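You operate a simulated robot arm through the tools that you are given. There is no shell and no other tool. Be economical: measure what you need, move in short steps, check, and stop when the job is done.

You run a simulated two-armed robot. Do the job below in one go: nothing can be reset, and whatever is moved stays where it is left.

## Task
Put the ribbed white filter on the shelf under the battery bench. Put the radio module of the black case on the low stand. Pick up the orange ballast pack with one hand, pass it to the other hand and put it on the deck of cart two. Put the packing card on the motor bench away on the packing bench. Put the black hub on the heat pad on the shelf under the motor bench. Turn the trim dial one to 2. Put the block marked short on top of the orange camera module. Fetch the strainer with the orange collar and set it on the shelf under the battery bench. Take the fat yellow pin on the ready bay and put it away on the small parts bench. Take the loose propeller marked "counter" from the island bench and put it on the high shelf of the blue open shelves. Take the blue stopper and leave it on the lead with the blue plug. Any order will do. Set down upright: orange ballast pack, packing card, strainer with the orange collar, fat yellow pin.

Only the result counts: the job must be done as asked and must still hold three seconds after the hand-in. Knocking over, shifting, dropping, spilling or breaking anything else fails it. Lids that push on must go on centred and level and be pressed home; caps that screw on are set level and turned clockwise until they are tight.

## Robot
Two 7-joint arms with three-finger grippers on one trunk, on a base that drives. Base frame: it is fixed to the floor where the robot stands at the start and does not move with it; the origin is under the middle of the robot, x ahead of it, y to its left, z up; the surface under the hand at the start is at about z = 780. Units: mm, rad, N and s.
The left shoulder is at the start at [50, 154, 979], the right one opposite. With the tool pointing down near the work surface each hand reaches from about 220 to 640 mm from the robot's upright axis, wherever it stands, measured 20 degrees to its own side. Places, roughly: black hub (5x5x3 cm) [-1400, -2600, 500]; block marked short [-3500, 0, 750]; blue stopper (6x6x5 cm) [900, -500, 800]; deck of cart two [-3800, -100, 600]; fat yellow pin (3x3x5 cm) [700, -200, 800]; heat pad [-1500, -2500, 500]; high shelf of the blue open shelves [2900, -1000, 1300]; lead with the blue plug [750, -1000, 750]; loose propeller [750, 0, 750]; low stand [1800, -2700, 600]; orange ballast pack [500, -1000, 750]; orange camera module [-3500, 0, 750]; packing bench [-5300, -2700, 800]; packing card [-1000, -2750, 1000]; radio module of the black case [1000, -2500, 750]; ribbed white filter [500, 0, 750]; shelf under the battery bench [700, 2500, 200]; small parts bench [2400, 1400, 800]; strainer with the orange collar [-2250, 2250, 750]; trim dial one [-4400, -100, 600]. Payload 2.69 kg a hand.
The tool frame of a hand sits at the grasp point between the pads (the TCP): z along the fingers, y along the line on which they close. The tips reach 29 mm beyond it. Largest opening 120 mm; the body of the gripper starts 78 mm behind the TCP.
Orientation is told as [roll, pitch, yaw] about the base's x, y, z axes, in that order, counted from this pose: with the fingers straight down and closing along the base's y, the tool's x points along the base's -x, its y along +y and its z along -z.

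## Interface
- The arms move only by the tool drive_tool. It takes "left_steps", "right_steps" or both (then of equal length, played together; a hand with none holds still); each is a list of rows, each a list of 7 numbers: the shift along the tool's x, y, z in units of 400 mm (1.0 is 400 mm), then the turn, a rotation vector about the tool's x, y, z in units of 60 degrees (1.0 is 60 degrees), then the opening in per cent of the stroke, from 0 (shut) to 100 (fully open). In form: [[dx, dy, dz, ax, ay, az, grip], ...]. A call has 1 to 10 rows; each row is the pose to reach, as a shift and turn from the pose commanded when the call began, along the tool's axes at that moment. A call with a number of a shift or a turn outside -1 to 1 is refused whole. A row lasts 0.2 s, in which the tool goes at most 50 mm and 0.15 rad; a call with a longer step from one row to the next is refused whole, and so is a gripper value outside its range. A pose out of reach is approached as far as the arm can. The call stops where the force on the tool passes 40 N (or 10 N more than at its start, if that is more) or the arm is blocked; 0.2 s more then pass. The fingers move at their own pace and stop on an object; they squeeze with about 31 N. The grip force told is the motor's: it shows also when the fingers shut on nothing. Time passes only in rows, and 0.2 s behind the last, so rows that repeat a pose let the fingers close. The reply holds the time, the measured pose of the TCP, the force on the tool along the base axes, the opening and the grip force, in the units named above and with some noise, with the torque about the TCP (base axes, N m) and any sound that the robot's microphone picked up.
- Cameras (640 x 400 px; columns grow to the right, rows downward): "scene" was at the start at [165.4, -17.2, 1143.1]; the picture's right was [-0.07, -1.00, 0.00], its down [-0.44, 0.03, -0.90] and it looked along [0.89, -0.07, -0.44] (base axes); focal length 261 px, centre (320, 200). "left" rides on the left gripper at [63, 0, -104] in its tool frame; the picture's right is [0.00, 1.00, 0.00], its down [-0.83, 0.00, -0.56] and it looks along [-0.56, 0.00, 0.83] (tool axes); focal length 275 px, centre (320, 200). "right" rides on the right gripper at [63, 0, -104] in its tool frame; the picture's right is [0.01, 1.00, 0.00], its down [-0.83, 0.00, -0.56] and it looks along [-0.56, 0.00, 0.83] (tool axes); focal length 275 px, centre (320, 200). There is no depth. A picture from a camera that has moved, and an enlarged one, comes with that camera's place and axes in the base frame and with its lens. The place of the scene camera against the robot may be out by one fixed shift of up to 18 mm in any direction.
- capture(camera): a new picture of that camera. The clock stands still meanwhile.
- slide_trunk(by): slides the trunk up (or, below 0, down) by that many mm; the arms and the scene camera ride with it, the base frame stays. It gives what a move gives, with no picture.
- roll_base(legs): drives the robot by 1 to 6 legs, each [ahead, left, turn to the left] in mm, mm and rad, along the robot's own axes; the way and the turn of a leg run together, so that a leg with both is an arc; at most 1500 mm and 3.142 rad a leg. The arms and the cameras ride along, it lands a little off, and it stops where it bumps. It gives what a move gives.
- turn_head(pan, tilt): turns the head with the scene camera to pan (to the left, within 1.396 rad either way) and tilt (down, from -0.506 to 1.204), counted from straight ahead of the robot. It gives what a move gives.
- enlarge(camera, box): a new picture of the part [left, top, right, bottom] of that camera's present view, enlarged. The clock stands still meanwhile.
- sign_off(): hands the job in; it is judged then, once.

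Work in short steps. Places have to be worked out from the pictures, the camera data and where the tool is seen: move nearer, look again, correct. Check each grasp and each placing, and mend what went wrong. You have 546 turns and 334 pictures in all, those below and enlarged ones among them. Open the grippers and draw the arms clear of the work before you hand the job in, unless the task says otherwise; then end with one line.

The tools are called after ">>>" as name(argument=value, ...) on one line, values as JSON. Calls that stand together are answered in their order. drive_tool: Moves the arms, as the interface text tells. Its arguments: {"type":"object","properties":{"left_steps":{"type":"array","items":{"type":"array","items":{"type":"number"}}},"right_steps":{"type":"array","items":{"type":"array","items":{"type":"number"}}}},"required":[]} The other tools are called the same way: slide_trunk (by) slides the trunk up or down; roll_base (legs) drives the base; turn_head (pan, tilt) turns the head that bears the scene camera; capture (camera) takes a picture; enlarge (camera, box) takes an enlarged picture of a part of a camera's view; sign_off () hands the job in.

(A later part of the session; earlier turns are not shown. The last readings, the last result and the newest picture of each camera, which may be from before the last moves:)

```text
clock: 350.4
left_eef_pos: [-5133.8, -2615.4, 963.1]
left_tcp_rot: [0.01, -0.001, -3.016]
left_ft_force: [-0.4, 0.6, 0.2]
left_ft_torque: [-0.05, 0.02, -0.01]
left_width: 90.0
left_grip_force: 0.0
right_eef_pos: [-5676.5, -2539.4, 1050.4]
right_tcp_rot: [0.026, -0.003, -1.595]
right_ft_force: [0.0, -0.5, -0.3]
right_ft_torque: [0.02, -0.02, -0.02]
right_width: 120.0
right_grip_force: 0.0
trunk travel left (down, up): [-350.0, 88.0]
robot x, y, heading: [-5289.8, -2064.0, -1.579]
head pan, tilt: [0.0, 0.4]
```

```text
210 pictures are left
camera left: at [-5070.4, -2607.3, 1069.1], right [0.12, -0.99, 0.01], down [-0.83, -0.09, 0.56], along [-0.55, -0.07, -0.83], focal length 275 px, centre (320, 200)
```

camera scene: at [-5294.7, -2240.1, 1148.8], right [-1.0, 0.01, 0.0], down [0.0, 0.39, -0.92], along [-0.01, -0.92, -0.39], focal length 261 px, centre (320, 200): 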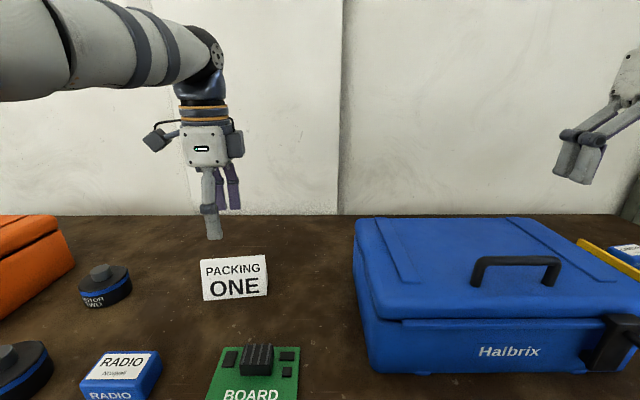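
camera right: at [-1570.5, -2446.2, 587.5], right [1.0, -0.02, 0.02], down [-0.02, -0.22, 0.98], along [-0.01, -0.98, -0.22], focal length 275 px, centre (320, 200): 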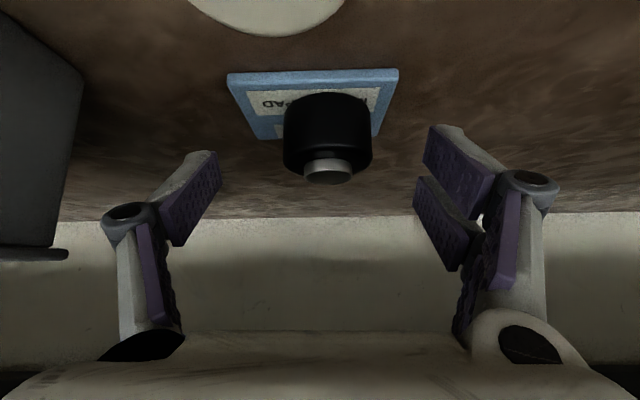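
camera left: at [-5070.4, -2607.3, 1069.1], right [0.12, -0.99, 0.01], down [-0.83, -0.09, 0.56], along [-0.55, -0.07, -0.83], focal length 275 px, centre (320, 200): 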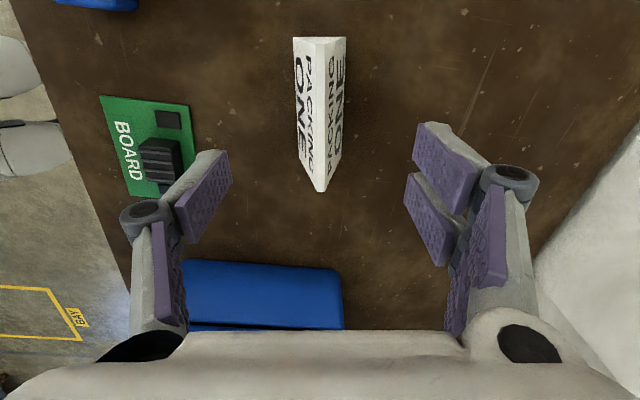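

The card stands upright on the packing bench. I back off, restore the left yaw and turn to face the carts (+y).

>>> roll_base(legs=[[-600, 0, 0]])

>>> drive_tool(left_steps=[[0, 0, 0, 0, 0, -0.14, 100], [0, 0, 0, 0, 0, -0.28, 100], [0, 0, 0, 0, 0, -0.42, 100], [0, 0, 0, 0, 0, -0.56, 100], [0, 0, 0, 0, 0, -0.7, 100], [0, 0, 0, 0, 0, -0.84, 100], [0, 0, 0, 0, 0, -0.98, 100]])

>>> drive_tool(left_steps=[[0, 0, 0, 0, 0, -0.14, 100], [0, 0, 0, 0, 0, -0.28, 100], [0, 0, 0, 0, 0, -0.391, 100]])

>>> roll_base(legs=[[0, 0, -3.14]])

>>> turn_head(pan=-0.4, tilt=0.3)

>>> capture(camera="scene")

```text
clock: 353.8
left_eef_pos: [-5128.4, -2014.6, 963.7]
left_tcp_rot: [0.011, 0.001, -3.011]
left_ft_force: [0.7, 0.4, 0.9]
left_ft_torque: [0.02, 0.02, -0.04]
left_width: 89.9
left_grip_force: 0.1
right_eef_pos: [-5670.8, -1941.7, 1049.9]
right_tcp_rot: [0.023, -0.003, -1.588]
right_ft_force: [-0.2, 0.2, 0.3]
right_ft_torque: [-0.03, 0.02, -0.01]
right_width: 119.9
right_grip_force: 0.1
trunk travel left (down, up): [-350.0, 88.0]
robot x, y, heading: [-5288.1, -1459.5, -1.569]
head pan, tilt: [0.0, 0.4]
```

```text
clock: 355.4
left_eef_pos: [-5128.1, -2015.3, 964.0]
left_tcp_rot: [0.004, -0.008, -1.984]
left_ft_force: [0.2, -0.3, -0.1]
left_ft_torque: [-0.02, -0.04, -0.02]
left_width: 120.1
left_grip_force: 0.0
right_eef_pos: [-5670.7, -1941.9, 1049.1]
right_tcp_rot: [0.025, -0.003, -1.589]
right_ft_force: [-1.5, -0.3, 0.2]
right_ft_torque: [-0.02, 0.01, -0.02]
right_width: 120.0
right_grip_force: 0.0
trunk travel left (down, up): [-350.0, 88.0]
robot x, y, heading: [-5288.8, -1460.1, -1.569]
head pan, tilt: [0.0, 0.4]
```

```text
clock: 356.2
left_eef_pos: [-5128.3, -2015.2, 963.0]
left_tcp_rot: [0.002, -0.008, -1.574]
left_ft_force: [-0.4, 0.5, 0.3]
left_ft_torque: [0.02, 0.02, 0.05]
left_width: 120.1
left_grip_force: 0.1
right_eef_pos: [-5670.4, -1941.6, 1050.0]
right_tcp_rot: [0.024, -0.003, -1.588]
right_ft_force: [0.4, -0.5, -0.2]
right_ft_torque: [0.01, 0.03, 0.0]
right_width: 119.9
right_grip_force: 0.1
trunk travel left (down, up): [-350.0, 88.0]
robot x, y, heading: [-5287.1, -1461.0, -1.57]
head pan, tilt: [0.0, 0.4]
```

```text
clock: 364.0
left_eef_pos: [-5450.3, -906.0, 964.5]
left_tcp_rot: [0.002, -0.009, 1.568]
left_ft_force: [0.3, 0.7, 0.8]
left_ft_torque: [-0.03, -0.02, 0.01]
left_width: 120.2
left_grip_force: 0.1
right_eef_pos: [-4906.3, -978.2, 1049.6]
right_tcp_rot: [0.023, -0.003, 1.558]
right_ft_force: [-1.0, 0.1, -1.1]
right_ft_torque: [-0.03, 0.0, -0.01]
right_width: 119.9
right_grip_force: 0.1
trunk travel left (down, up): [-350.0, 88.0]
robot x, y, heading: [-5289.3, -1459.5, 1.575]
head pan, tilt: [0.0, 0.4]
```

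```text
clock: 364.8
left_eef_pos: [-5449.4, -906.0, 963.2]
left_tcp_rot: [0.003, -0.008, 1.568]
left_ft_force: [-0.4, 0.2, 0.1]
left_ft_torque: [-0.01, -0.01, 0.0]
left_width: 120.0
left_grip_force: 0.0
right_eef_pos: [-4907.1, -976.9, 1050.0]
right_tcp_rot: [0.025, -0.003, 1.558]
right_ft_force: [-0.3, -0.1, 0.4]
right_ft_torque: [-0.01, 0.04, 0.02]
right_width: 119.9
right_grip_force: 0.1
trunk travel left (down, up): [-350.0, 88.0]
robot x, y, heading: [-5287.0, -1462.3, 1.576]
head pan, tilt: [-0.4, 0.3]
```

```text
209 pictures are left
camera scene: at [-5255.1, -1307.7, 1158.0], right [0.92, -0.39, 0.0], down [-0.11, -0.27, -0.96], along [0.37, 0.88, -0.3], focal length 261 px, centre (320, 200)
```

scene: 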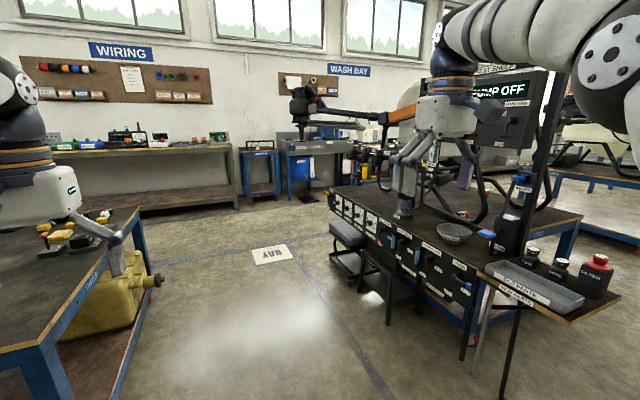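

The dial panel is on the -x side of cart two's machine, and a drone boom sticks out over the corridor. I turn to heading 0 here and look at it carefully.

>>> roll_base(legs=[[0, 0, -1.575]])

>>> turn_head(pan=0.7, tilt=0.1)

>>> capture(camera="scene")

```text
clock: 369.1
left_eef_pos: [-4729.9, -1314.4, 963.1]
left_tcp_rot: [0.002, -0.008, -0.029]
left_ft_force: [-0.6, 0.8, 0.2]
left_ft_torque: [-0.04, 0.01, -0.01]
left_width: 119.7
left_grip_force: 0.1
right_eef_pos: [-4815.9, -1853.8, 1050.5]
right_tcp_rot: [0.023, -0.004, -0.042]
right_ft_force: [-0.6, 0.8, 0.1]
right_ft_torque: [0.03, -0.01, -0.01]
right_width: 119.9
right_grip_force: 0.0
trunk travel left (down, up): [-350.0, 88.0]
robot x, y, heading: [-5288.3, -1459.8, -0.026]
head pan, tilt: [-0.4, 0.3]
```

```text
clock: 370.4
left_eef_pos: [-4729.7, -1313.2, 963.6]
left_tcp_rot: [0.0, -0.008, -0.027]
left_ft_force: [-0.5, -0.1, -0.5]
left_ft_torque: [0.02, -0.05, -0.05]
left_width: 120.0
left_grip_force: 0.0
right_eef_pos: [-4815.4, -1854.1, 1049.8]
right_tcp_rot: [0.025, -0.003, -0.044]
right_ft_force: [0.6, -0.5, -0.6]
right_ft_torque: [0.01, 0.0, 0.0]
right_width: 120.2
right_grip_force: 0.1
trunk travel left (down, up): [-350.0, 88.0]
robot x, y, heading: [-5284.2, -1457.6, -0.023]
head pan, tilt: [0.7, 0.099]
```

```text
208 pictures are left
camera scene: at [-5142.2, -1415.3, 1176.7], right [0.62, -0.78, 0.0], down [-0.08, -0.06, -0.99], along [0.78, 0.62, -0.1], focal length 261 px, centre (320, 200)
```

scene: 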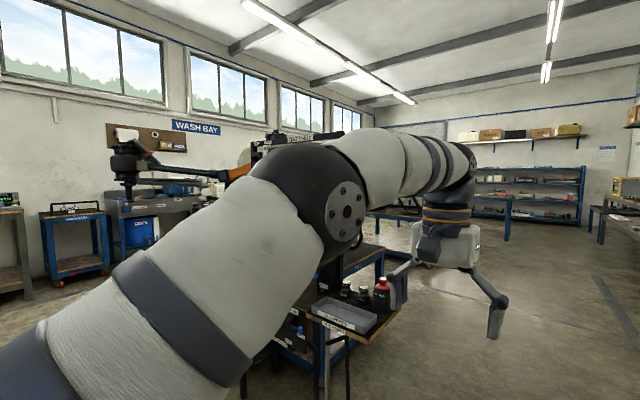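

The boom tip is near (-4660,350,1240). I'll work from the left side of the dial with the trunk lowered; first I fold both hands back.

>>> drive_tool(left_steps=[[0.05, 0.05, -0.05, 0, 0, 0, 100], [0.13, 0.1, -0.08, 0, 0, 0, 100], [0.22, 0.15, -0.1, 0, 0, 0, 100], [0.32, 0.18, -0.1, 0, 0, 0, 100], [0.42, 0.2, -0.1, 0, 0, 0, 100], [0.52, 0.2, -0.1, 0, 0, 0, 100]], right_steps=[[0.02, 0.05, 0, 0, 0, 0, 100], [0.08, 0.1, 0, 0, 0, 0, 100], [0.16, 0.12, 0, 0, 0, 0, 100], [0.24, 0.12, 0, 0, 0, 0, 100], [0.32, 0.12, 0, 0, 0, 0, 100], [0.4, 0.12, 0, 0, 0, 0, 100]])

```text
clock: 371.8
left_eef_pos: [-4935.2, -1228.0, 1003.6]
left_tcp_rot: [0.001, -0.011, -0.028]
left_ft_force: [-0.5, -0.3, 0.1]
left_ft_torque: [0.01, -0.01, 0.05]
left_width: 120.2
left_grip_force: 0.1
right_eef_pos: [-4963.9, -1822.9, 1058.0]
right_tcp_rot: [0.027, -0.004, -0.042]
right_ft_force: [-0.5, 0.0, 0.2]
right_ft_torque: [0.0, -0.01, -0.04]
right_width: 120.1
right_grip_force: 0.1
right hand out of reach, approached as far as the arm can: row 5, 6
trunk travel left (down, up): [-350.0, 88.0]
robot x, y, heading: [-5286.5, -1460.5, -0.024]
head pan, tilt: [0.7, 0.099]
```

Folded. I lower the trunk 250 mm, move to x ≈ -5110 and part-way toward the dial, then look.

>>> slide_trunk(by=-250)

>>> roll_base(legs=[[150, 0, 0.024], [0, 600, 0]])

>>> turn_head(pan=0.3, tilt=0.2)

>>> capture(camera="scene")

```text
clock: 374.4
left_eef_pos: [-4923.8, -1227.6, 735.2]
left_tcp_rot: [0.003, 0.034, -0.028]
left_ft_force: [-0.4, -0.2, 0.0]
left_ft_torque: [0.02, -0.04, 0.0]
left_width: 120.1
left_grip_force: 0.1
right_eef_pos: [-4898.5, -1828.1, 720.6]
right_tcp_rot: [0.024, 0.288, -0.041]
right_ft_force: [-0.6, -0.8, 0.1]
right_ft_torque: [0.03, -0.01, 0.03]
right_width: 120.2
right_grip_force: 0.1
trunk travel left (down, up): [-100.0, 338.0]
robot x, y, heading: [-5285.0, -1462.7, -0.025]
head pan, tilt: [0.7, 0.099]
```

```text
clock: 380.5
left_eef_pos: [-4776.6, -621.1, 734.9]
left_tcp_rot: [0.001, 0.035, -0.005]
left_ft_force: [-0.4, 0.5, -0.9]
left_ft_torque: [0.05, -0.02, 0.03]
left_width: 120.0
left_grip_force: 0.0
right_eef_pos: [-4738.7, -1219.8, 720.2]
right_tcp_rot: [0.023, 0.288, -0.019]
right_ft_force: [-0.1, -0.3, -0.4]
right_ft_torque: [-0.01, -0.04, -0.01]
right_width: 120.2
right_grip_force: 0.1
trunk travel left (down, up): [-100.0, 338.0]
robot x, y, heading: [-5135.9, -858.8, -0.005]
head pan, tilt: [0.7, 0.099]
```

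```text
clock: 381.4
left_eef_pos: [-4776.6, -620.0, 736.0]
left_tcp_rot: [0.002, 0.036, -0.004]
left_ft_force: [1.6, 0.6, 0.0]
left_ft_torque: [0.0, 0.0, 0.01]
left_width: 119.9
left_grip_force: 0.1
right_eef_pos: [-4738.4, -1221.5, 720.1]
right_tcp_rot: [0.023, 0.289, -0.021]
right_ft_force: [-0.2, 0.5, -0.7]
right_ft_torque: [-0.03, 0.0, 0.0]
right_width: 119.8
right_grip_force: 0.0
trunk travel left (down, up): [-100.0, 338.0]
robot x, y, heading: [-5135.9, -861.3, -0.003]
head pan, tilt: [0.3, 0.201]
```

```text
207 pictures are left
camera scene: at [-4894.9, -845.2, 899.7], right [0.29, -0.96, 0.0], down [-0.19, -0.06, -0.98], along [0.94, 0.29, -0.2], focal length 261 px, centre (320, 200)
```

scene: 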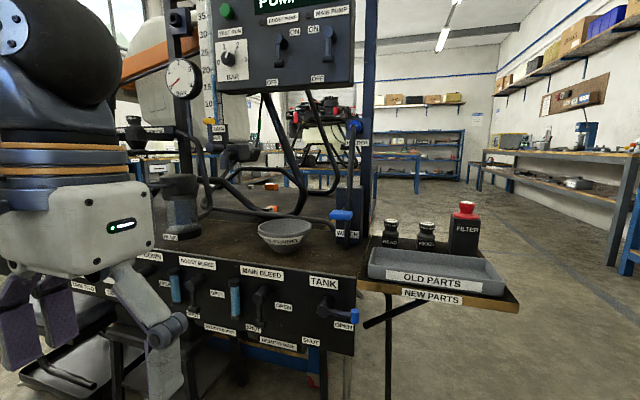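

The panel has valves here; the trim dials must be further along. I strafe another 400 mm and look.

>>> roll_base(legs=[[0, 400, 0]])

>>> turn_head(pan=0.0, tilt=0.35)

>>> capture(camera="scene")

>>> capture(camera="left")

```text
clock: 385.0
left_eef_pos: [-4776.2, -218.1, 735.7]
left_tcp_rot: [0.002, 0.034, -0.008]
left_ft_force: [-1.4, -0.6, -0.4]
left_ft_torque: [-0.02, -0.01, -0.03]
left_width: 120.1
left_grip_force: 0.0
right_eef_pos: [-4737.6, -817.5, 720.7]
right_tcp_rot: [0.021, 0.287, -0.021]
right_ft_force: [0.5, -0.1, 0.5]
right_ft_torque: [0.0, 0.01, -0.02]
right_width: 120.1
right_grip_force: 0.1
trunk travel left (down, up): [-100.0, 338.0]
robot x, y, heading: [-5136.9, -457.3, -0.005]
head pan, tilt: [0.3, 0.201]
```

```text
clock: 385.8
left_eef_pos: [-4776.3, -218.9, 736.3]
left_tcp_rot: [0.002, 0.036, -0.007]
left_ft_force: [-0.8, 0.2, 0.6]
left_ft_torque: [0.02, 0.0, -0.02]
left_width: 119.9
left_grip_force: 0.0
right_eef_pos: [-4736.7, -817.8, 720.4]
right_tcp_rot: [0.022, 0.289, -0.02]
right_ft_force: [0.2, -0.4, 0.1]
right_ft_torque: [0.0, -0.03, -0.04]
right_width: 119.8
right_grip_force: 0.2
trunk travel left (down, up): [-100.0, 338.0]
robot x, y, heading: [-5134.1, -458.0, -0.003]
head pan, tilt: [0.0, 0.351]
```

```text
206 pictures are left
camera scene: at [-4889.5, -470.1, 885.7], right [0.0, -1.0, 0.0], down [-0.34, 0.0, -0.94], along [0.94, 0.0, -0.34], focal length 261 px, centre (320, 200)
```

scene: 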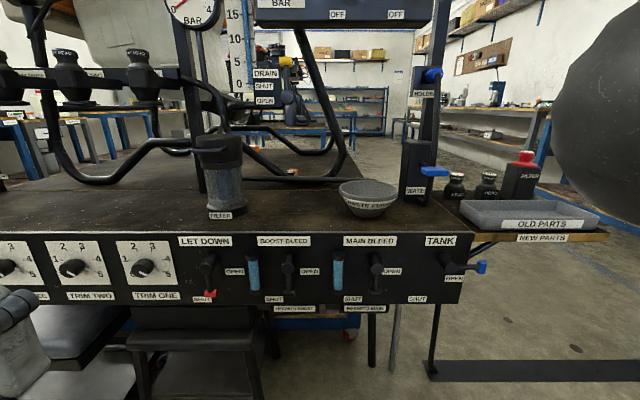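

```text
205 pictures are left
camera left: at [-4834.5, -218.1, 843.0], right [0.01, 1.0, 0.0], down [0.85, -0.01, 0.53], along [0.53, -0.01, -0.85], focal length 275 px, centre (320, 200)
```

left: 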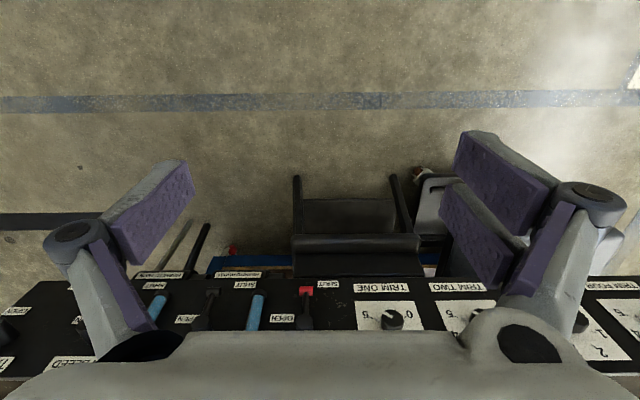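

Trim dial one is visible next to LET DOWN. I zoom in on it.

>>> enlarge(camera="scene", box=[40, 225, 220, 315])

```text
3.56 times, centred on (130, 270) of scene
camera zoom: at [-4889.5, -470.1, 885.7], right [0.0, -1.0, 0.0], down [-0.34, 0.0, -0.94], along [0.94, 0.0, -0.34], focal length 928 px, centre (996, -49)
```

zoom: 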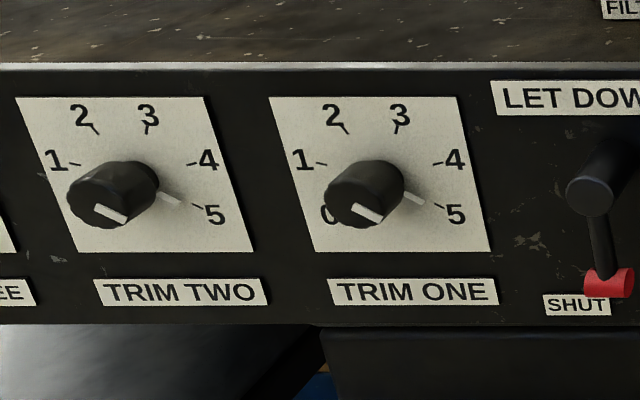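

Trim dial one is at about (-4410,-101,557). I move 200 mm further left to be square to it and look again.

>>> roll_base(legs=[[0, 205, 0]])

>>> turn_head(pan=0.2, tilt=0.5)

>>> capture(camera="scene")

```text
clock: 388.0
left_eef_pos: [-4774.0, -14.4, 735.4]
left_tcp_rot: [0.001, 0.035, -0.009]
left_ft_force: [-0.3, 0.8, 0.4]
left_ft_torque: [-0.01, -0.01, -0.08]
left_width: 120.2
left_grip_force: 0.1
right_eef_pos: [-4737.2, -613.5, 720.3]
right_tcp_rot: [0.025, 0.289, -0.023]
right_ft_force: [0.8, 0.3, -0.1]
right_ft_torque: [-0.03, -0.02, -0.03]
right_width: 120.3
right_grip_force: 0.0
trunk travel left (down, up): [-100.0, 338.0]
robot x, y, heading: [-5137.7, -254.9, -0.004]
head pan, tilt: [0.0, 0.351]
```

```text
clock: 388.7
left_eef_pos: [-4773.6, -15.3, 737.1]
left_tcp_rot: [0.002, 0.035, -0.009]
left_ft_force: [1.0, -1.0, -0.7]
left_ft_torque: [0.02, 0.02, -0.01]
left_width: 120.4
left_grip_force: 0.2
right_eef_pos: [-4736.6, -613.4, 719.8]
right_tcp_rot: [0.022, 0.287, -0.025]
right_ft_force: [-0.1, 0.4, -1.3]
right_ft_torque: [0.0, 0.0, 0.0]
right_width: 120.0
right_grip_force: 0.0
trunk travel left (down, up): [-100.0, 338.0]
robot x, y, heading: [-5135.2, -255.7, -0.011]
head pan, tilt: [0.201, 0.499]
```

```text
203 pictures are left
camera scene: at [-4892.4, -247.9, 872.1], right [0.19, -0.98, 0.0], down [-0.47, -0.09, -0.88], along [0.86, 0.17, -0.48], focal length 261 px, centre (320, 200)
```

scene: 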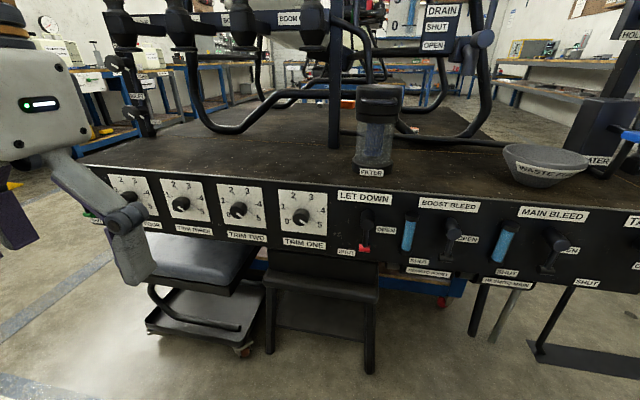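

>>> enlarge(camera="scene", box=[210, 170, 390, 270])

```text
3.56 times, centred on (300, 220) of scene
camera zoom: at [-4892.4, -247.9, 872.1], right [0.19, -0.98, 0.0], down [-0.47, -0.09, -0.88], along [0.86, 0.17, -0.48], focal length 928 px, centre (391, 129)
```

zoom: 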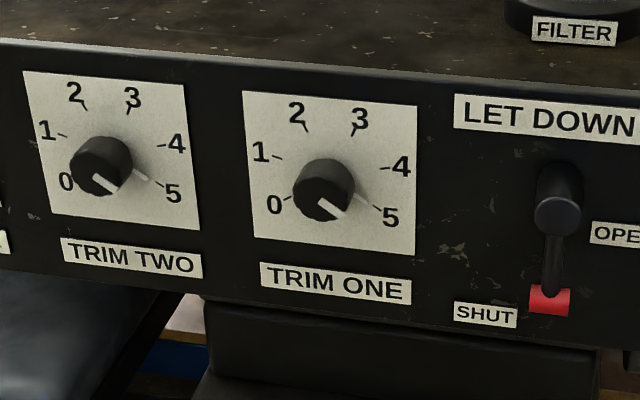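

Dial one now points at 5; positions are about 52° apart, so 2 is about 156° counter-clockwise. I bring the left hand down in front of it and pitch the tool toward horizontal.

>>> drive_tool(left_steps=[[-0.04, -0.03, 0.03, 0, -0.14, 0, 60], [-0.08, -0.06, 0.06, 0, -0.28, 0, 60], [-0.12, -0.09, 0.1, 0, -0.42, 0, 60], [-0.16, -0.12, 0.14, 0, -0.56, 0, 60], [-0.2, -0.16, 0.18, 0, -0.7, 0, 60], [-0.24, -0.19, 0.22, 0, -0.84, 0, 60], [-0.25, -0.215, 0.25, 0, -0.98, 0, 60]])

>>> drive_tool(left_steps=[[0, 0, 0, 0, -0.14, 0, 60], [0, 0, 0, 0, -0.28, 0, 60], [0, 0, 0, 0, -0.42, 0, 60], [0, 0, 0, 0, -0.553, 0, 60]])

>>> capture(camera="left")

>>> capture(camera="scene")

```text
clock: 390.3
left_eef_pos: [-4633.9, -119.7, 640.8]
left_tcp_rot: [0.002, -0.992, -0.009]
left_ft_force: [-0.2, -0.2, -1.2]
left_ft_torque: [-0.01, 0.01, 0.0]
left_width: 72.1
left_grip_force: 0.0
left hand out of reach, approached as far as the arm can: row 5, 6, 7
right_eef_pos: [-4737.0, -612.2, 720.0]
right_tcp_rot: [0.024, 0.289, -0.023]
right_ft_force: [-0.5, -0.9, 0.4]
right_ft_torque: [-0.03, 0.0, 0.0]
right_width: 120.0
right_grip_force: 0.1
trunk travel left (down, up): [-100.0, 338.0]
robot x, y, heading: [-5135.6, -252.8, -0.007]
head pan, tilt: [0.201, 0.499]
```

```text
clock: 391.3
left_eef_pos: [-4624.7, -133.1, 628.5]
left_tcp_rot: [2.563, -1.566, -2.568]
left_ft_force: [0.4, 1.5, 0.6]
left_ft_torque: [0.0, -0.01, -0.06]
left_width: 72.0
left_grip_force: 0.1
left hand out of reach, approached as far as the arm can: row 1, 2, 3, 4
right_eef_pos: [-4736.9, -613.1, 721.0]
right_tcp_rot: [0.023, 0.287, -0.022]
right_ft_force: [0.0, -0.7, -0.3]
right_ft_torque: [0.0, -0.05, 0.01]
right_width: 120.2
right_grip_force: 0.1
trunk travel left (down, up): [-100.0, 338.0]
robot x, y, heading: [-5134.4, -255.9, -0.003]
head pan, tilt: [0.201, 0.499]
```

```text
201 pictures are left
camera left: at [-4727.4, -132.7, 566.0], right [0.0, 1.0, 0.01], down [-0.56, 0.0, 0.83], along [0.83, -0.01, 0.56], focal length 275 px, centre (320, 200)
```

left: 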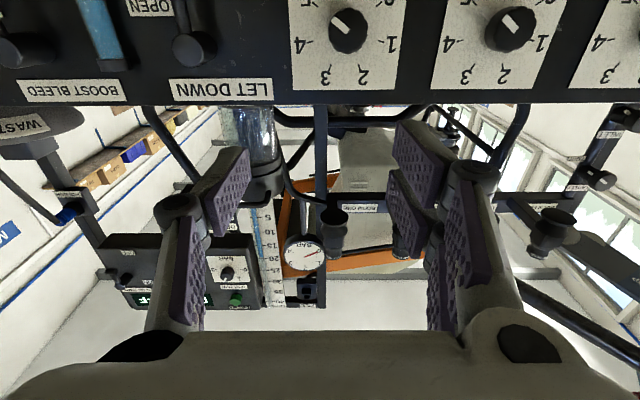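

```text
200 pictures are left
camera scene: at [-4892.5, -247.8, 872.0], right [0.19, -0.98, 0.0], down [-0.47, -0.09, -0.88], along [0.86, 0.17, -0.48], focal length 261 px, centre (320, 200)
```

scene: 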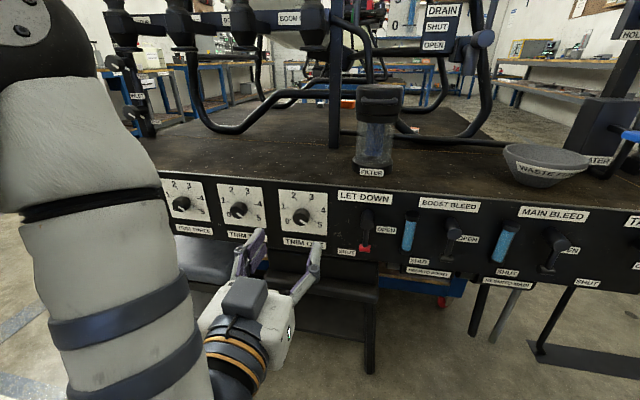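

The left camera shows dial one near y ≈ -110, z ≈ 575. I align the tool in front of it, then pre-rotate the wrist about +75°.

>>> drive_tool(left_steps=[[0.05, 0.02, 0.05, 0, 0, 0, 60], [0.1, 0.04, 0.1, 0, 0, 0, 60], [0.1375, 0.0575, 0.15, 0, 0, 0, 60]])

>>> capture(camera="left")

```text
clock: 392.1
left_eef_pos: [-4565.1, -129.0, 578.8]
left_tcp_rot: [1.059, -1.566, -1.057]
left_ft_force: [0.0, 0.0, 0.9]
left_ft_torque: [0.01, 0.01, -0.05]
left_width: 72.0
left_grip_force: 0.0
left hand out of reach, approached as far as the arm can: row 2, 3
right_eef_pos: [-4737.1, -614.0, 720.2]
right_tcp_rot: [0.022, 0.288, -0.023]
right_ft_force: [0.0, 0.2, -0.1]
right_ft_torque: [-0.04, -0.01, 0.0]
right_width: 120.2
right_grip_force: 0.2
trunk travel left (down, up): [-100.0, 338.0]
robot x, y, heading: [-5132.7, -256.6, -0.007]
head pan, tilt: [0.201, 0.499]
```

```text
199 pictures are left
camera left: at [-4669.7, -129.4, 515.4], right [0.0, 1.0, 0.01], down [-0.55, -0.01, 0.83], along [0.83, 0.0, 0.55], focal length 275 px, centre (320, 200)
```

left: 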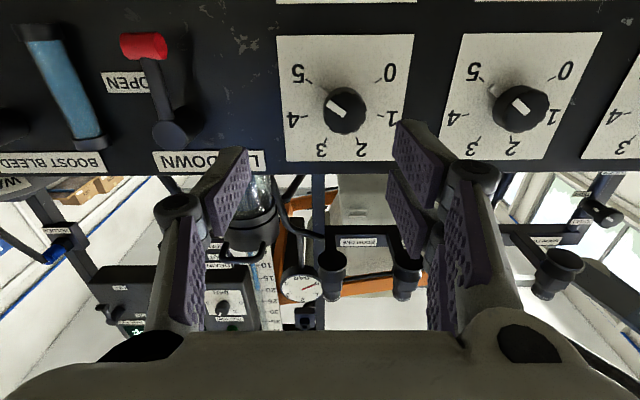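

Knob face is at about (-4448,-110,577). I pre-rotate the wrist +75° here, then look again.

>>> drive_tool(left_steps=[[0, 0.02, 0, 0, 0, 0.14, 60], [0, 0.0475, 0, 0, 0, 0.28, 60], [0, 0.0475, 0, 0, 0, 0.42, 60], [0, 0.0475, 0, 0, 0, 0.56, 60], [0, 0.0475, 0, 0, 0, 0.7, 60], [0, 0.0475, 0, 0, 0, 0.84, 60], [0, 0.0475, 0, 0, 0, 0.98, 60]])

>>> drive_tool(left_steps=[[0, 0, 0, 0, 0, 0.14, 60], [0, 0, 0, 0, 0, 0.28, 60], [0, 0, 0, 0, 0, 0.32, 60]])

>>> capture(camera="left")

```text
clock: 393.7
left_eef_pos: [-4565.3, -110.8, 578.0]
left_tcp_rot: [1.569, -0.539, -1.579]
left_ft_force: [-0.2, -0.9, -0.4]
left_ft_torque: [0.02, 0.01, -0.01]
left_width: 71.7
left_grip_force: 0.1
right_eef_pos: [-4736.7, -613.7, 719.8]
right_tcp_rot: [0.022, 0.289, -0.022]
right_ft_force: [0.7, 0.0, 0.0]
right_ft_torque: [-0.02, 0.03, 0.03]
right_width: 120.2
right_grip_force: 0.1
trunk travel left (down, up): [-100.0, 338.0]
robot x, y, heading: [-5132.3, -256.4, -0.002]
head pan, tilt: [0.201, 0.499]
```

```text
clock: 394.5
left_eef_pos: [-4567.1, -111.6, 577.9]
left_tcp_rot: [1.569, -0.208, -1.579]
left_ft_force: [0.4, -0.3, -0.4]
left_ft_torque: [-0.03, 0.03, -0.01]
left_width: 72.1
left_grip_force: 0.1
right_eef_pos: [-4737.8, -613.0, 721.3]
right_tcp_rot: [0.022, 0.288, -0.024]
right_ft_force: [0.1, -0.6, 0.0]
right_ft_torque: [-0.01, 0.0, -0.01]
right_width: 119.8
right_grip_force: 0.0
trunk travel left (down, up): [-100.0, 338.0]
robot x, y, heading: [-5135.2, -252.7, -0.003]
head pan, tilt: [0.201, 0.499]
```

```text
198 pictures are left
camera left: at [-4669.3, -48.6, 566.4], right [0.0, 0.2, 0.98], down [-0.56, -0.81, 0.17], along [0.83, -0.55, 0.11], focal length 275 px, centre (320, 200)
```

left: 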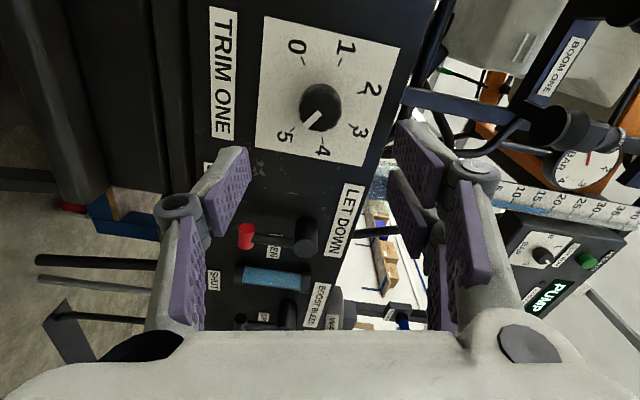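

The knob is centred on the tool axis. I roll ahead 105 mm so the fingers straddle the knob and check.

>>> roll_base(legs=[[105, 0, 0]])

>>> capture(camera="left")

>>> capture(camera="scene")

```text
clock: 395.7
left_eef_pos: [-4460.7, -112.1, 578.0]
left_tcp_rot: [1.569, -0.207, -1.579]
left_ft_force: [0.2, 0.4, 0.9]
left_ft_torque: [0.04, -0.04, -0.04]
left_width: 71.9
left_grip_force: 0.0
right_eef_pos: [-4632.7, -613.4, 720.3]
right_tcp_rot: [0.023, 0.287, -0.024]
right_ft_force: [-0.9, 0.0, 0.0]
right_ft_torque: [0.03, -0.02, 0.01]
right_width: 120.0
right_grip_force: 0.1
trunk travel left (down, up): [-100.0, 338.0]
robot x, y, heading: [-5030.9, -254.1, -0.005]
head pan, tilt: [0.201, 0.499]
```

```text
197 pictures are left
camera left: at [-4565.3, -49.3, 566.3], right [0.0, 0.2, 0.98], down [-0.56, -0.81, 0.17], along [0.83, -0.55, 0.11], focal length 275 px, centre (320, 200)
```

left: 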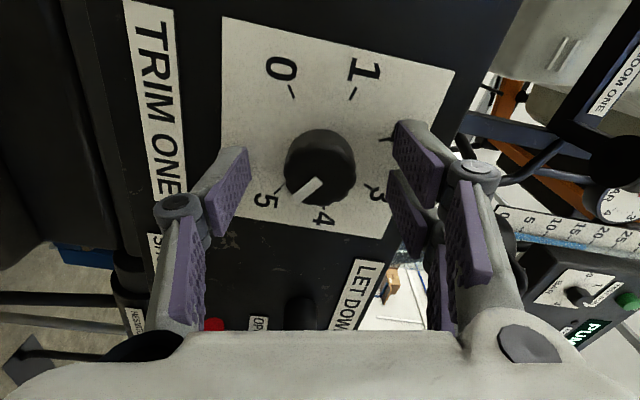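

```text
196 pictures are left
camera scene: at [-4788.4, -248.4, 872.0], right [0.19, -0.98, 0.0], down [-0.47, -0.09, -0.88], along [0.86, 0.17, -0.48], focal length 261 px, centre (320, 200)
```

scene: 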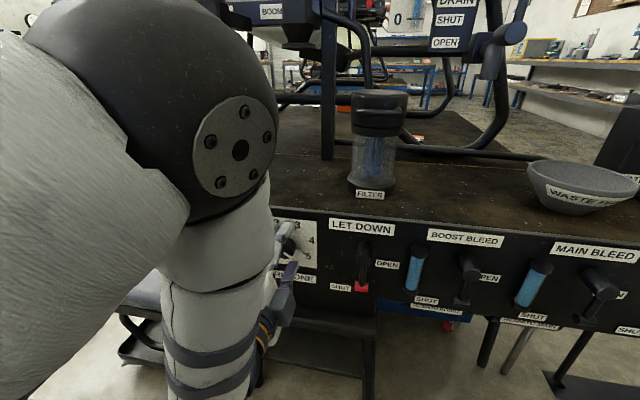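

The fingers overlap the knob; I advance 5 mm more and close gently on it.

>>> drive_tool(left_steps=[[0, 0, 0.0125, 0, 0, 0, 60], [0, 0, 0.0125, 0, 0, 0, 0], [0, 0, 0.0125, 0, 0, 0, 0], [0, 0, 0.0125, 0, 0, 0, 0]])

>>> capture(camera="left")

```text
clock: 396.7
left_eef_pos: [-4457.2, -113.1, 577.7]
left_tcp_rot: [1.57, -0.207, -1.58]
left_ft_force: [-2.3, -0.9, -1.2]
left_ft_torque: [0.01, 0.04, 0.0]
left_width: 32.8
left_grip_force: 45.3
right_eef_pos: [-4633.6, -613.9, 720.1]
right_tcp_rot: [0.023, 0.288, -0.021]
right_ft_force: [0.4, -0.8, -0.3]
right_ft_torque: [0.01, 0.01, 0.0]
right_width: 120.0
right_grip_force: 0.1
trunk travel left (down, up): [-100.0, 338.0]
robot x, y, heading: [-5030.4, -254.4, -0.007]
head pan, tilt: [0.201, 0.499]
```

```text
195 pictures are left
camera left: at [-4560.4, -49.4, 566.5], right [0.0, 0.2, 0.98], down [-0.56, -0.81, 0.17], along [0.83, -0.55, 0.11], focal length 275 px, centre (320, 200)
```

left: 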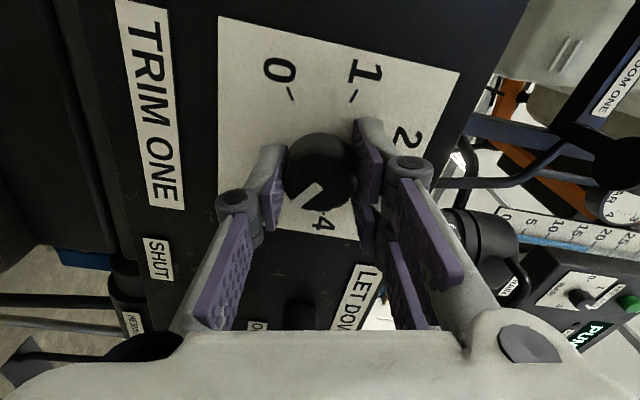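

Knob gripped (32.8 mm). I turn counter-clockwise by ~59° and check.

>>> drive_tool(left_steps=[[0, 0, 0, 0, 0, -0.14, 0], [0, 0, 0, 0, 0, -0.28, 0], [0, 0, 0, 0, 0, -0.42, 0], [0, 0, 0, 0, 0, -0.56, 0], [0, 0, 0, 0, 0, -0.7, 0], [0, 0, 0, 0, 0, -0.84, 0], [0, 0, 0, 0, 0, -0.98, 0]])

>>> capture(camera="left")

```text
clock: 398.3
left_eef_pos: [-4456.7, -110.8, 579.8]
left_tcp_rot: [1.579, -1.237, -1.583]
left_ft_force: [1.1, 8.6, 9.2]
left_ft_torque: [0.05, -0.72, -0.08]
left_width: 32.6
left_grip_force: 44.9
right_eef_pos: [-4633.3, -614.5, 721.4]
right_tcp_rot: [0.023, 0.286, -0.022]
right_ft_force: [0.4, 0.4, 0.1]
right_ft_torque: [0.0, -0.03, -0.03]
right_width: 120.0
right_grip_force: 0.1
trunk travel left (down, up): [-100.0, 338.0]
robot x, y, heading: [-5030.7, -256.0, -0.003]
head pan, tilt: [0.201, 0.499]
```

```text
194 pictures are left
camera left: at [-4560.5, -89.3, 520.6], right [0.0, 0.94, 0.33], down [-0.56, -0.27, 0.78], along [0.83, -0.19, 0.53], focal length 275 px, centre (320, 200)
```

left: 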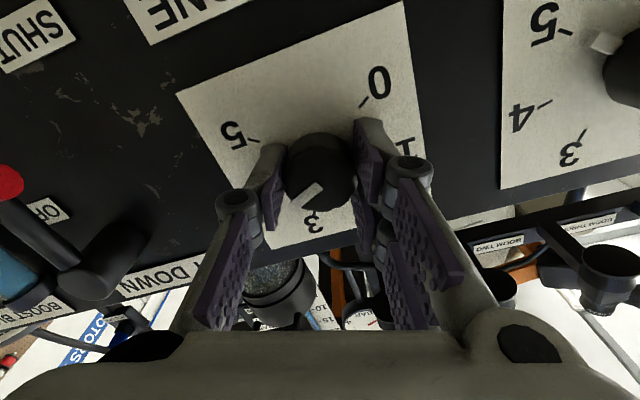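

The knob follows (now about 3.9). I continue another 59°.

>>> drive_tool(left_steps=[[0, 0, 0, 0, 0, -0.14, 0], [0, 0, 0, 0, 0, -0.28, 0], [0, 0, 0, 0, 0, -0.42, 0], [0, 0, 0, 0, 0, -0.56, 0], [0, 0, 0, 0, 0, -0.7, 0], [0, 0, 0, 0, 0, -0.84, 0], [0, 0, 0, 0, 0, -0.98, 0]])

>>> capture(camera="left")

```text
clock: 398.9
left_eef_pos: [-4457.3, -110.9, 579.3]
left_tcp_rot: [1.581, -1.478, -1.564]
left_ft_force: [-0.4, 7.1, -0.9]
left_ft_torque: [-0.1, -0.23, -0.99]
left_width: 32.7
left_grip_force: 44.6
left hand out of reach, approached as far as the arm can: row 2
right_eef_pos: [-4633.0, -612.4, 721.9]
right_tcp_rot: [0.022, 0.287, -0.022]
right_ft_force: [-0.2, -0.2, -1.0]
right_ft_torque: [-0.02, 0.0, 0.01]
right_width: 120.2
right_grip_force: 0.0
trunk travel left (down, up): [-100.0, 338.0]
robot x, y, heading: [-5031.8, -253.0, -0.007]
head pan, tilt: [0.201, 0.499]
stopped in row 2 (left hand): the force on the tool passed its limit at 56 N (the readings are from after the stop); the commanded pose is now the measured one
```

```text
193 pictures are left
camera left: at [-4560.7, -106.7, 517.6], right [-0.02, 1.0, 0.1], down [-0.56, -0.09, 0.83], along [0.83, -0.04, 0.55], focal length 275 px, centre (320, 200)
```

left: 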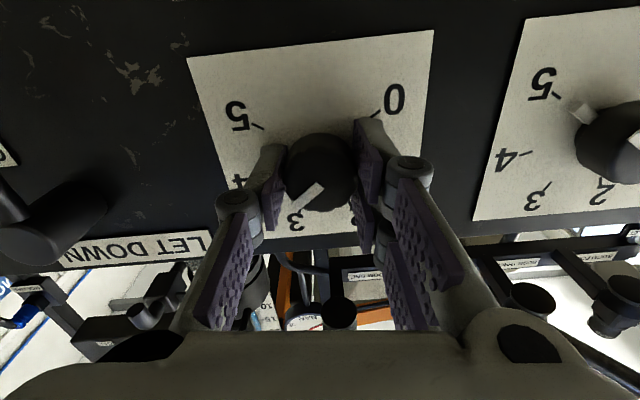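

The arm hits its limit near that wrist angle (pointer ≈ 3.6). I release, wind the wrist back 90° around the knob, and re-grip for a second stroke.

>>> drive_tool(left_steps=[[0, 0, 0, 0, 0, 0, 50], [0, 0, 0, 0, 0, 0, 60], [0, 0, 0, 0, 0, 0.14, 60], [0, 0, 0, 0, 0, 0.28, 60], [0, 0, 0, 0, 0, 0.42, 60], [0, 0, 0, 0, 0, 0.56, 60], [0, 0, 0, 0, 0, 0.7, 60], [0, 0, 0, 0, 0, 0.84, 60], [0, 0, 0, 0, 0, 0.98, 60]])

>>> drive_tool(left_steps=[[0, 0, 0, 0, 0, 0.14, 60], [0, 0, 0, 0, 0, 0.28, 60], [0, 0, 0, 0, 0, 0.42, 60], [0, 0, 0, 0, 0, 0.52, 60]])

>>> capture(camera="left")

```text
clock: 400.9
left_eef_pos: [-4456.9, -111.5, 579.7]
left_tcp_rot: [1.573, -0.448, -1.554]
left_ft_force: [0.0, 0.1, -0.5]
left_ft_torque: [0.03, -0.02, 0.0]
left_width: 72.3
left_grip_force: 0.1
right_eef_pos: [-4633.2, -615.1, 719.8]
right_tcp_rot: [0.024, 0.288, -0.021]
right_ft_force: [0.0, -0.1, 0.0]
right_ft_torque: [0.01, -0.02, 0.0]
right_width: 120.0
right_grip_force: 0.1
trunk travel left (down, up): [-100.0, 338.0]
robot x, y, heading: [-5031.1, -252.2, -0.008]
head pan, tilt: [0.201, 0.499]
```

```text
clock: 401.9
left_eef_pos: [-4456.7, -111.6, 579.6]
left_tcp_rot: [1.572, 0.094, -1.554]
left_ft_force: [0.5, 0.5, -0.1]
left_ft_torque: [0.01, -0.02, -0.01]
left_width: 72.3
left_grip_force: 0.1
right_eef_pos: [-4633.1, -613.5, 720.8]
right_tcp_rot: [0.022, 0.287, -0.021]
right_ft_force: [-0.3, -0.6, 0.6]
right_ft_torque: [0.0, 0.0, 0.0]
right_width: 119.7
right_grip_force: 0.0
trunk travel left (down, up): [-100.0, 338.0]
robot x, y, heading: [-5030.6, -257.8, -0.003]
head pan, tilt: [0.201, 0.499]
```

```text
192 pictures are left
camera left: at [-4561.7, -51.2, 586.8], right [0.0, -0.1, 0.99], down [-0.54, -0.84, -0.08], along [0.84, -0.54, -0.05], focal length 275 px, centre (320, 200)
```

left: 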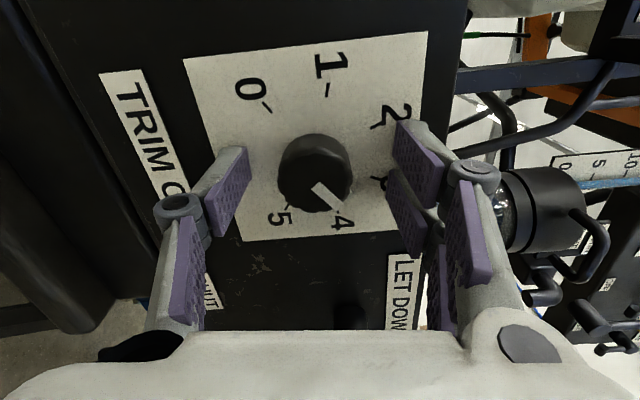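

I re-grip and turn another ~56° first, checking on the way.

>>> drive_tool(left_steps=[[0, 0, 0, 0, 0, 0, 0], [0, 0, 0, 0, 0, 0, 0], [0, 0, 0, 0, 0, -0.14, 0], [0, 0, 0, 0, 0, -0.28, 0], [0, 0, 0, 0, 0, -0.42, 0], [0, 0, 0, 0, 0, -0.56, 0], [0, 0, 0, 0, 0, -0.7, 0], [0, 0, 0, 0, 0, -0.84, 0], [0, 0, 0, 0, 0, -0.94, 0]])

>>> capture(camera="left")

```text
clock: 403.9
left_eef_pos: [-4456.8, -112.3, 578.4]
left_tcp_rot: [1.572, -0.895, -1.554]
left_ft_force: [-11.3, 1.0, -13.2]
left_ft_torque: [0.12, 0.67, 0.54]
left_width: 32.6
left_grip_force: 45.3
right_eef_pos: [-4632.9, -613.3, 720.5]
right_tcp_rot: [0.021, 0.288, -0.02]
right_ft_force: [0.0, -0.9, 0.2]
right_ft_torque: [-0.05, -0.02, 0.03]
right_width: 120.0
right_grip_force: 0.1
trunk travel left (down, up): [-100.0, 338.0]
robot x, y, heading: [-5029.4, -252.0, -0.004]
head pan, tilt: [0.201, 0.499]
```

```text
191 pictures are left
camera left: at [-4561.4, -73.7, 530.8], right [-0.01, 0.78, 0.63], down [-0.55, -0.53, 0.65], along [0.84, -0.34, 0.43], focal length 275 px, centre (320, 200)
```

left: 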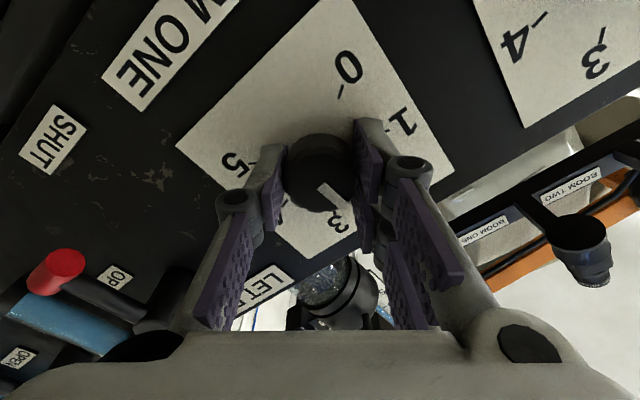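

About 3 now. I turn 30° more, then re-grip for the last bit.

>>> drive_tool(left_steps=[[0, 0, 0, 0, 0, -0.14, 0], [0, 0, 0, 0, 0, -0.28, 0], [0, 0, 0, 0, 0, -0.42, 0]])

>>> drive_tool(left_steps=[[0, 0, 0, 0, 0, 0, 50], [0, 0, 0, 0, 0, 0, 60], [0, 0, 0, 0, 0, 0.14, 60], [0, 0, 0, 0, 0, 0.28, 60], [0, 0, 0, 0, 0, 0.42, 60], [0, 0, 0, 0, 0, 0.56, 60], [0, 0, 0, 0, 0, 0.7, 60], [0, 0, 0, 0, 0, 0.84, 60], [0, 0, 0, 0, 0, 0.98, 60]])

>>> capture(camera="left")

```text
clock: 404.7
left_eef_pos: [-4457.3, -110.5, 578.2]
left_tcp_rot: [1.571, -1.335, -1.553]
left_ft_force: [-9.3, 7.8, -12.5]
left_ft_torque: [0.1, 1.15, 0.44]
left_width: 32.6
left_grip_force: 45.5
right_eef_pos: [-4631.9, -612.0, 721.3]
right_tcp_rot: [0.021, 0.287, -0.021]
right_ft_force: [-0.3, 0.1, -1.1]
right_ft_torque: [-0.01, 0.02, 0.02]
right_width: 119.7
right_grip_force: 0.0
trunk travel left (down, up): [-100.0, 338.0]
robot x, y, heading: [-5028.8, -256.2, -0.0]
head pan, tilt: [0.201, 0.499]
```

```text
clock: 406.7
left_eef_pos: [-4456.4, -111.1, 579.8]
left_tcp_rot: [1.573, -0.301, -1.556]
left_ft_force: [-0.1, -0.2, -0.4]
left_ft_torque: [0.01, -0.05, -0.05]
left_width: 72.2
left_grip_force: 0.0
right_eef_pos: [-4630.9, -613.2, 721.5]
right_tcp_rot: [0.025, 0.287, -0.021]
right_ft_force: [0.6, 0.0, -0.3]
right_ft_torque: [0.02, -0.03, -0.03]
right_width: 119.9
right_grip_force: 0.1
trunk travel left (down, up): [-100.0, 338.0]
robot x, y, heading: [-5033.3, -254.5, -0.005]
head pan, tilt: [0.201, 0.499]
```

```text
190 pictures are left
camera left: at [-4561.7, -53.7, 561.8], right [-0.01, 0.29, 0.96], down [-0.54, -0.8, 0.24], along [0.84, -0.52, 0.16], focal length 275 px, centre (320, 200)
```

left: 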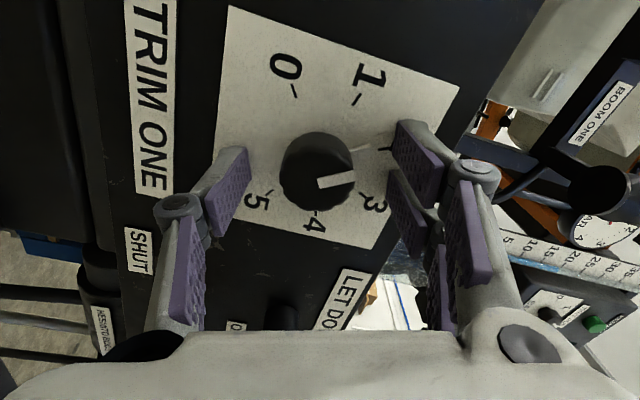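

The skirt pointer now shows near 2. I zoom in to judge exactly.

>>> enlarge(camera="left", box=[230, 50, 450, 250])

```text
2.00 times, centred on (340, 150) of left
camera zoom: at [-4561.7, -53.7, 561.8], right [-0.01, 0.29, 0.96], down [-0.54, -0.8, 0.24], along [0.84, -0.52, 0.16], focal length 551 px, centre (280, 300)
```

zoom: 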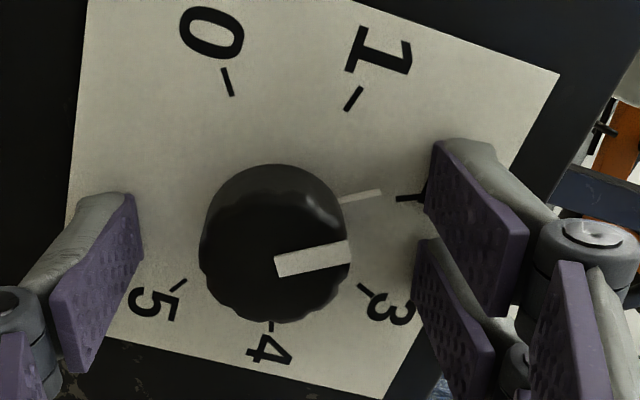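

The pointer is about 10° past 2 (≈1.8). I re-grip and turn back clockwise by 10°.

>>> drive_tool(left_steps=[[0, 0, 0, 0, 0, 0, 0], [0, 0, 0, 0, 0, 0, 0], [0, 0, 0, 0, 0, 0, 0], [0, 0, 0, 0, 0, 0.09, 0], [0, 0, 0, 0, 0, 0.175, 0], [0, 0, 0, 0, 0, 0.175, 0], [0, 0, 0, 0, 0, 0.175, 50], [0, 0, 0, 0, 0, 0.175, 70], [0, 0, 0, 0, 0, 0.175, 80]])

>>> enlarge(camera="left", box=[230, 50, 450, 250])

```text
clock: 408.7
left_eef_pos: [-4456.8, -111.6, 581.3]
left_tcp_rot: [1.573, -0.124, -1.556]
left_ft_force: [-0.4, -0.1, 0.4]
left_ft_torque: [-0.04, -0.03, -0.03]
left_width: 96.1
left_grip_force: 0.0
right_eef_pos: [-4632.3, -613.2, 721.4]
right_tcp_rot: [0.022, 0.288, -0.022]
right_ft_force: [-0.2, 0.2, -0.4]
right_ft_torque: [0.03, 0.02, -0.02]
right_width: 120.1
right_grip_force: 0.0
trunk travel left (down, up): [-100.0, 338.0]
robot x, y, heading: [-5033.4, -257.3, -0.004]
head pan, tilt: [0.201, 0.499]
```

```text
2.00 times, centred on (340, 150) of left
camera zoom: at [-4561.6, -51.3, 573.3], right [0.0, 0.12, 0.99], down [-0.54, -0.83, 0.1], along [0.84, -0.54, 0.07], focal length 551 px, centre (280, 300)
```

zoom: 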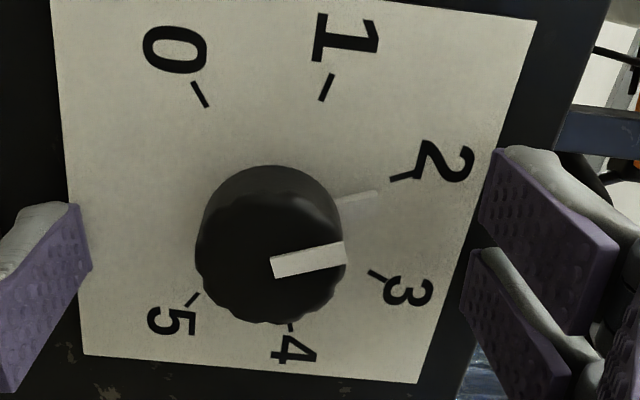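

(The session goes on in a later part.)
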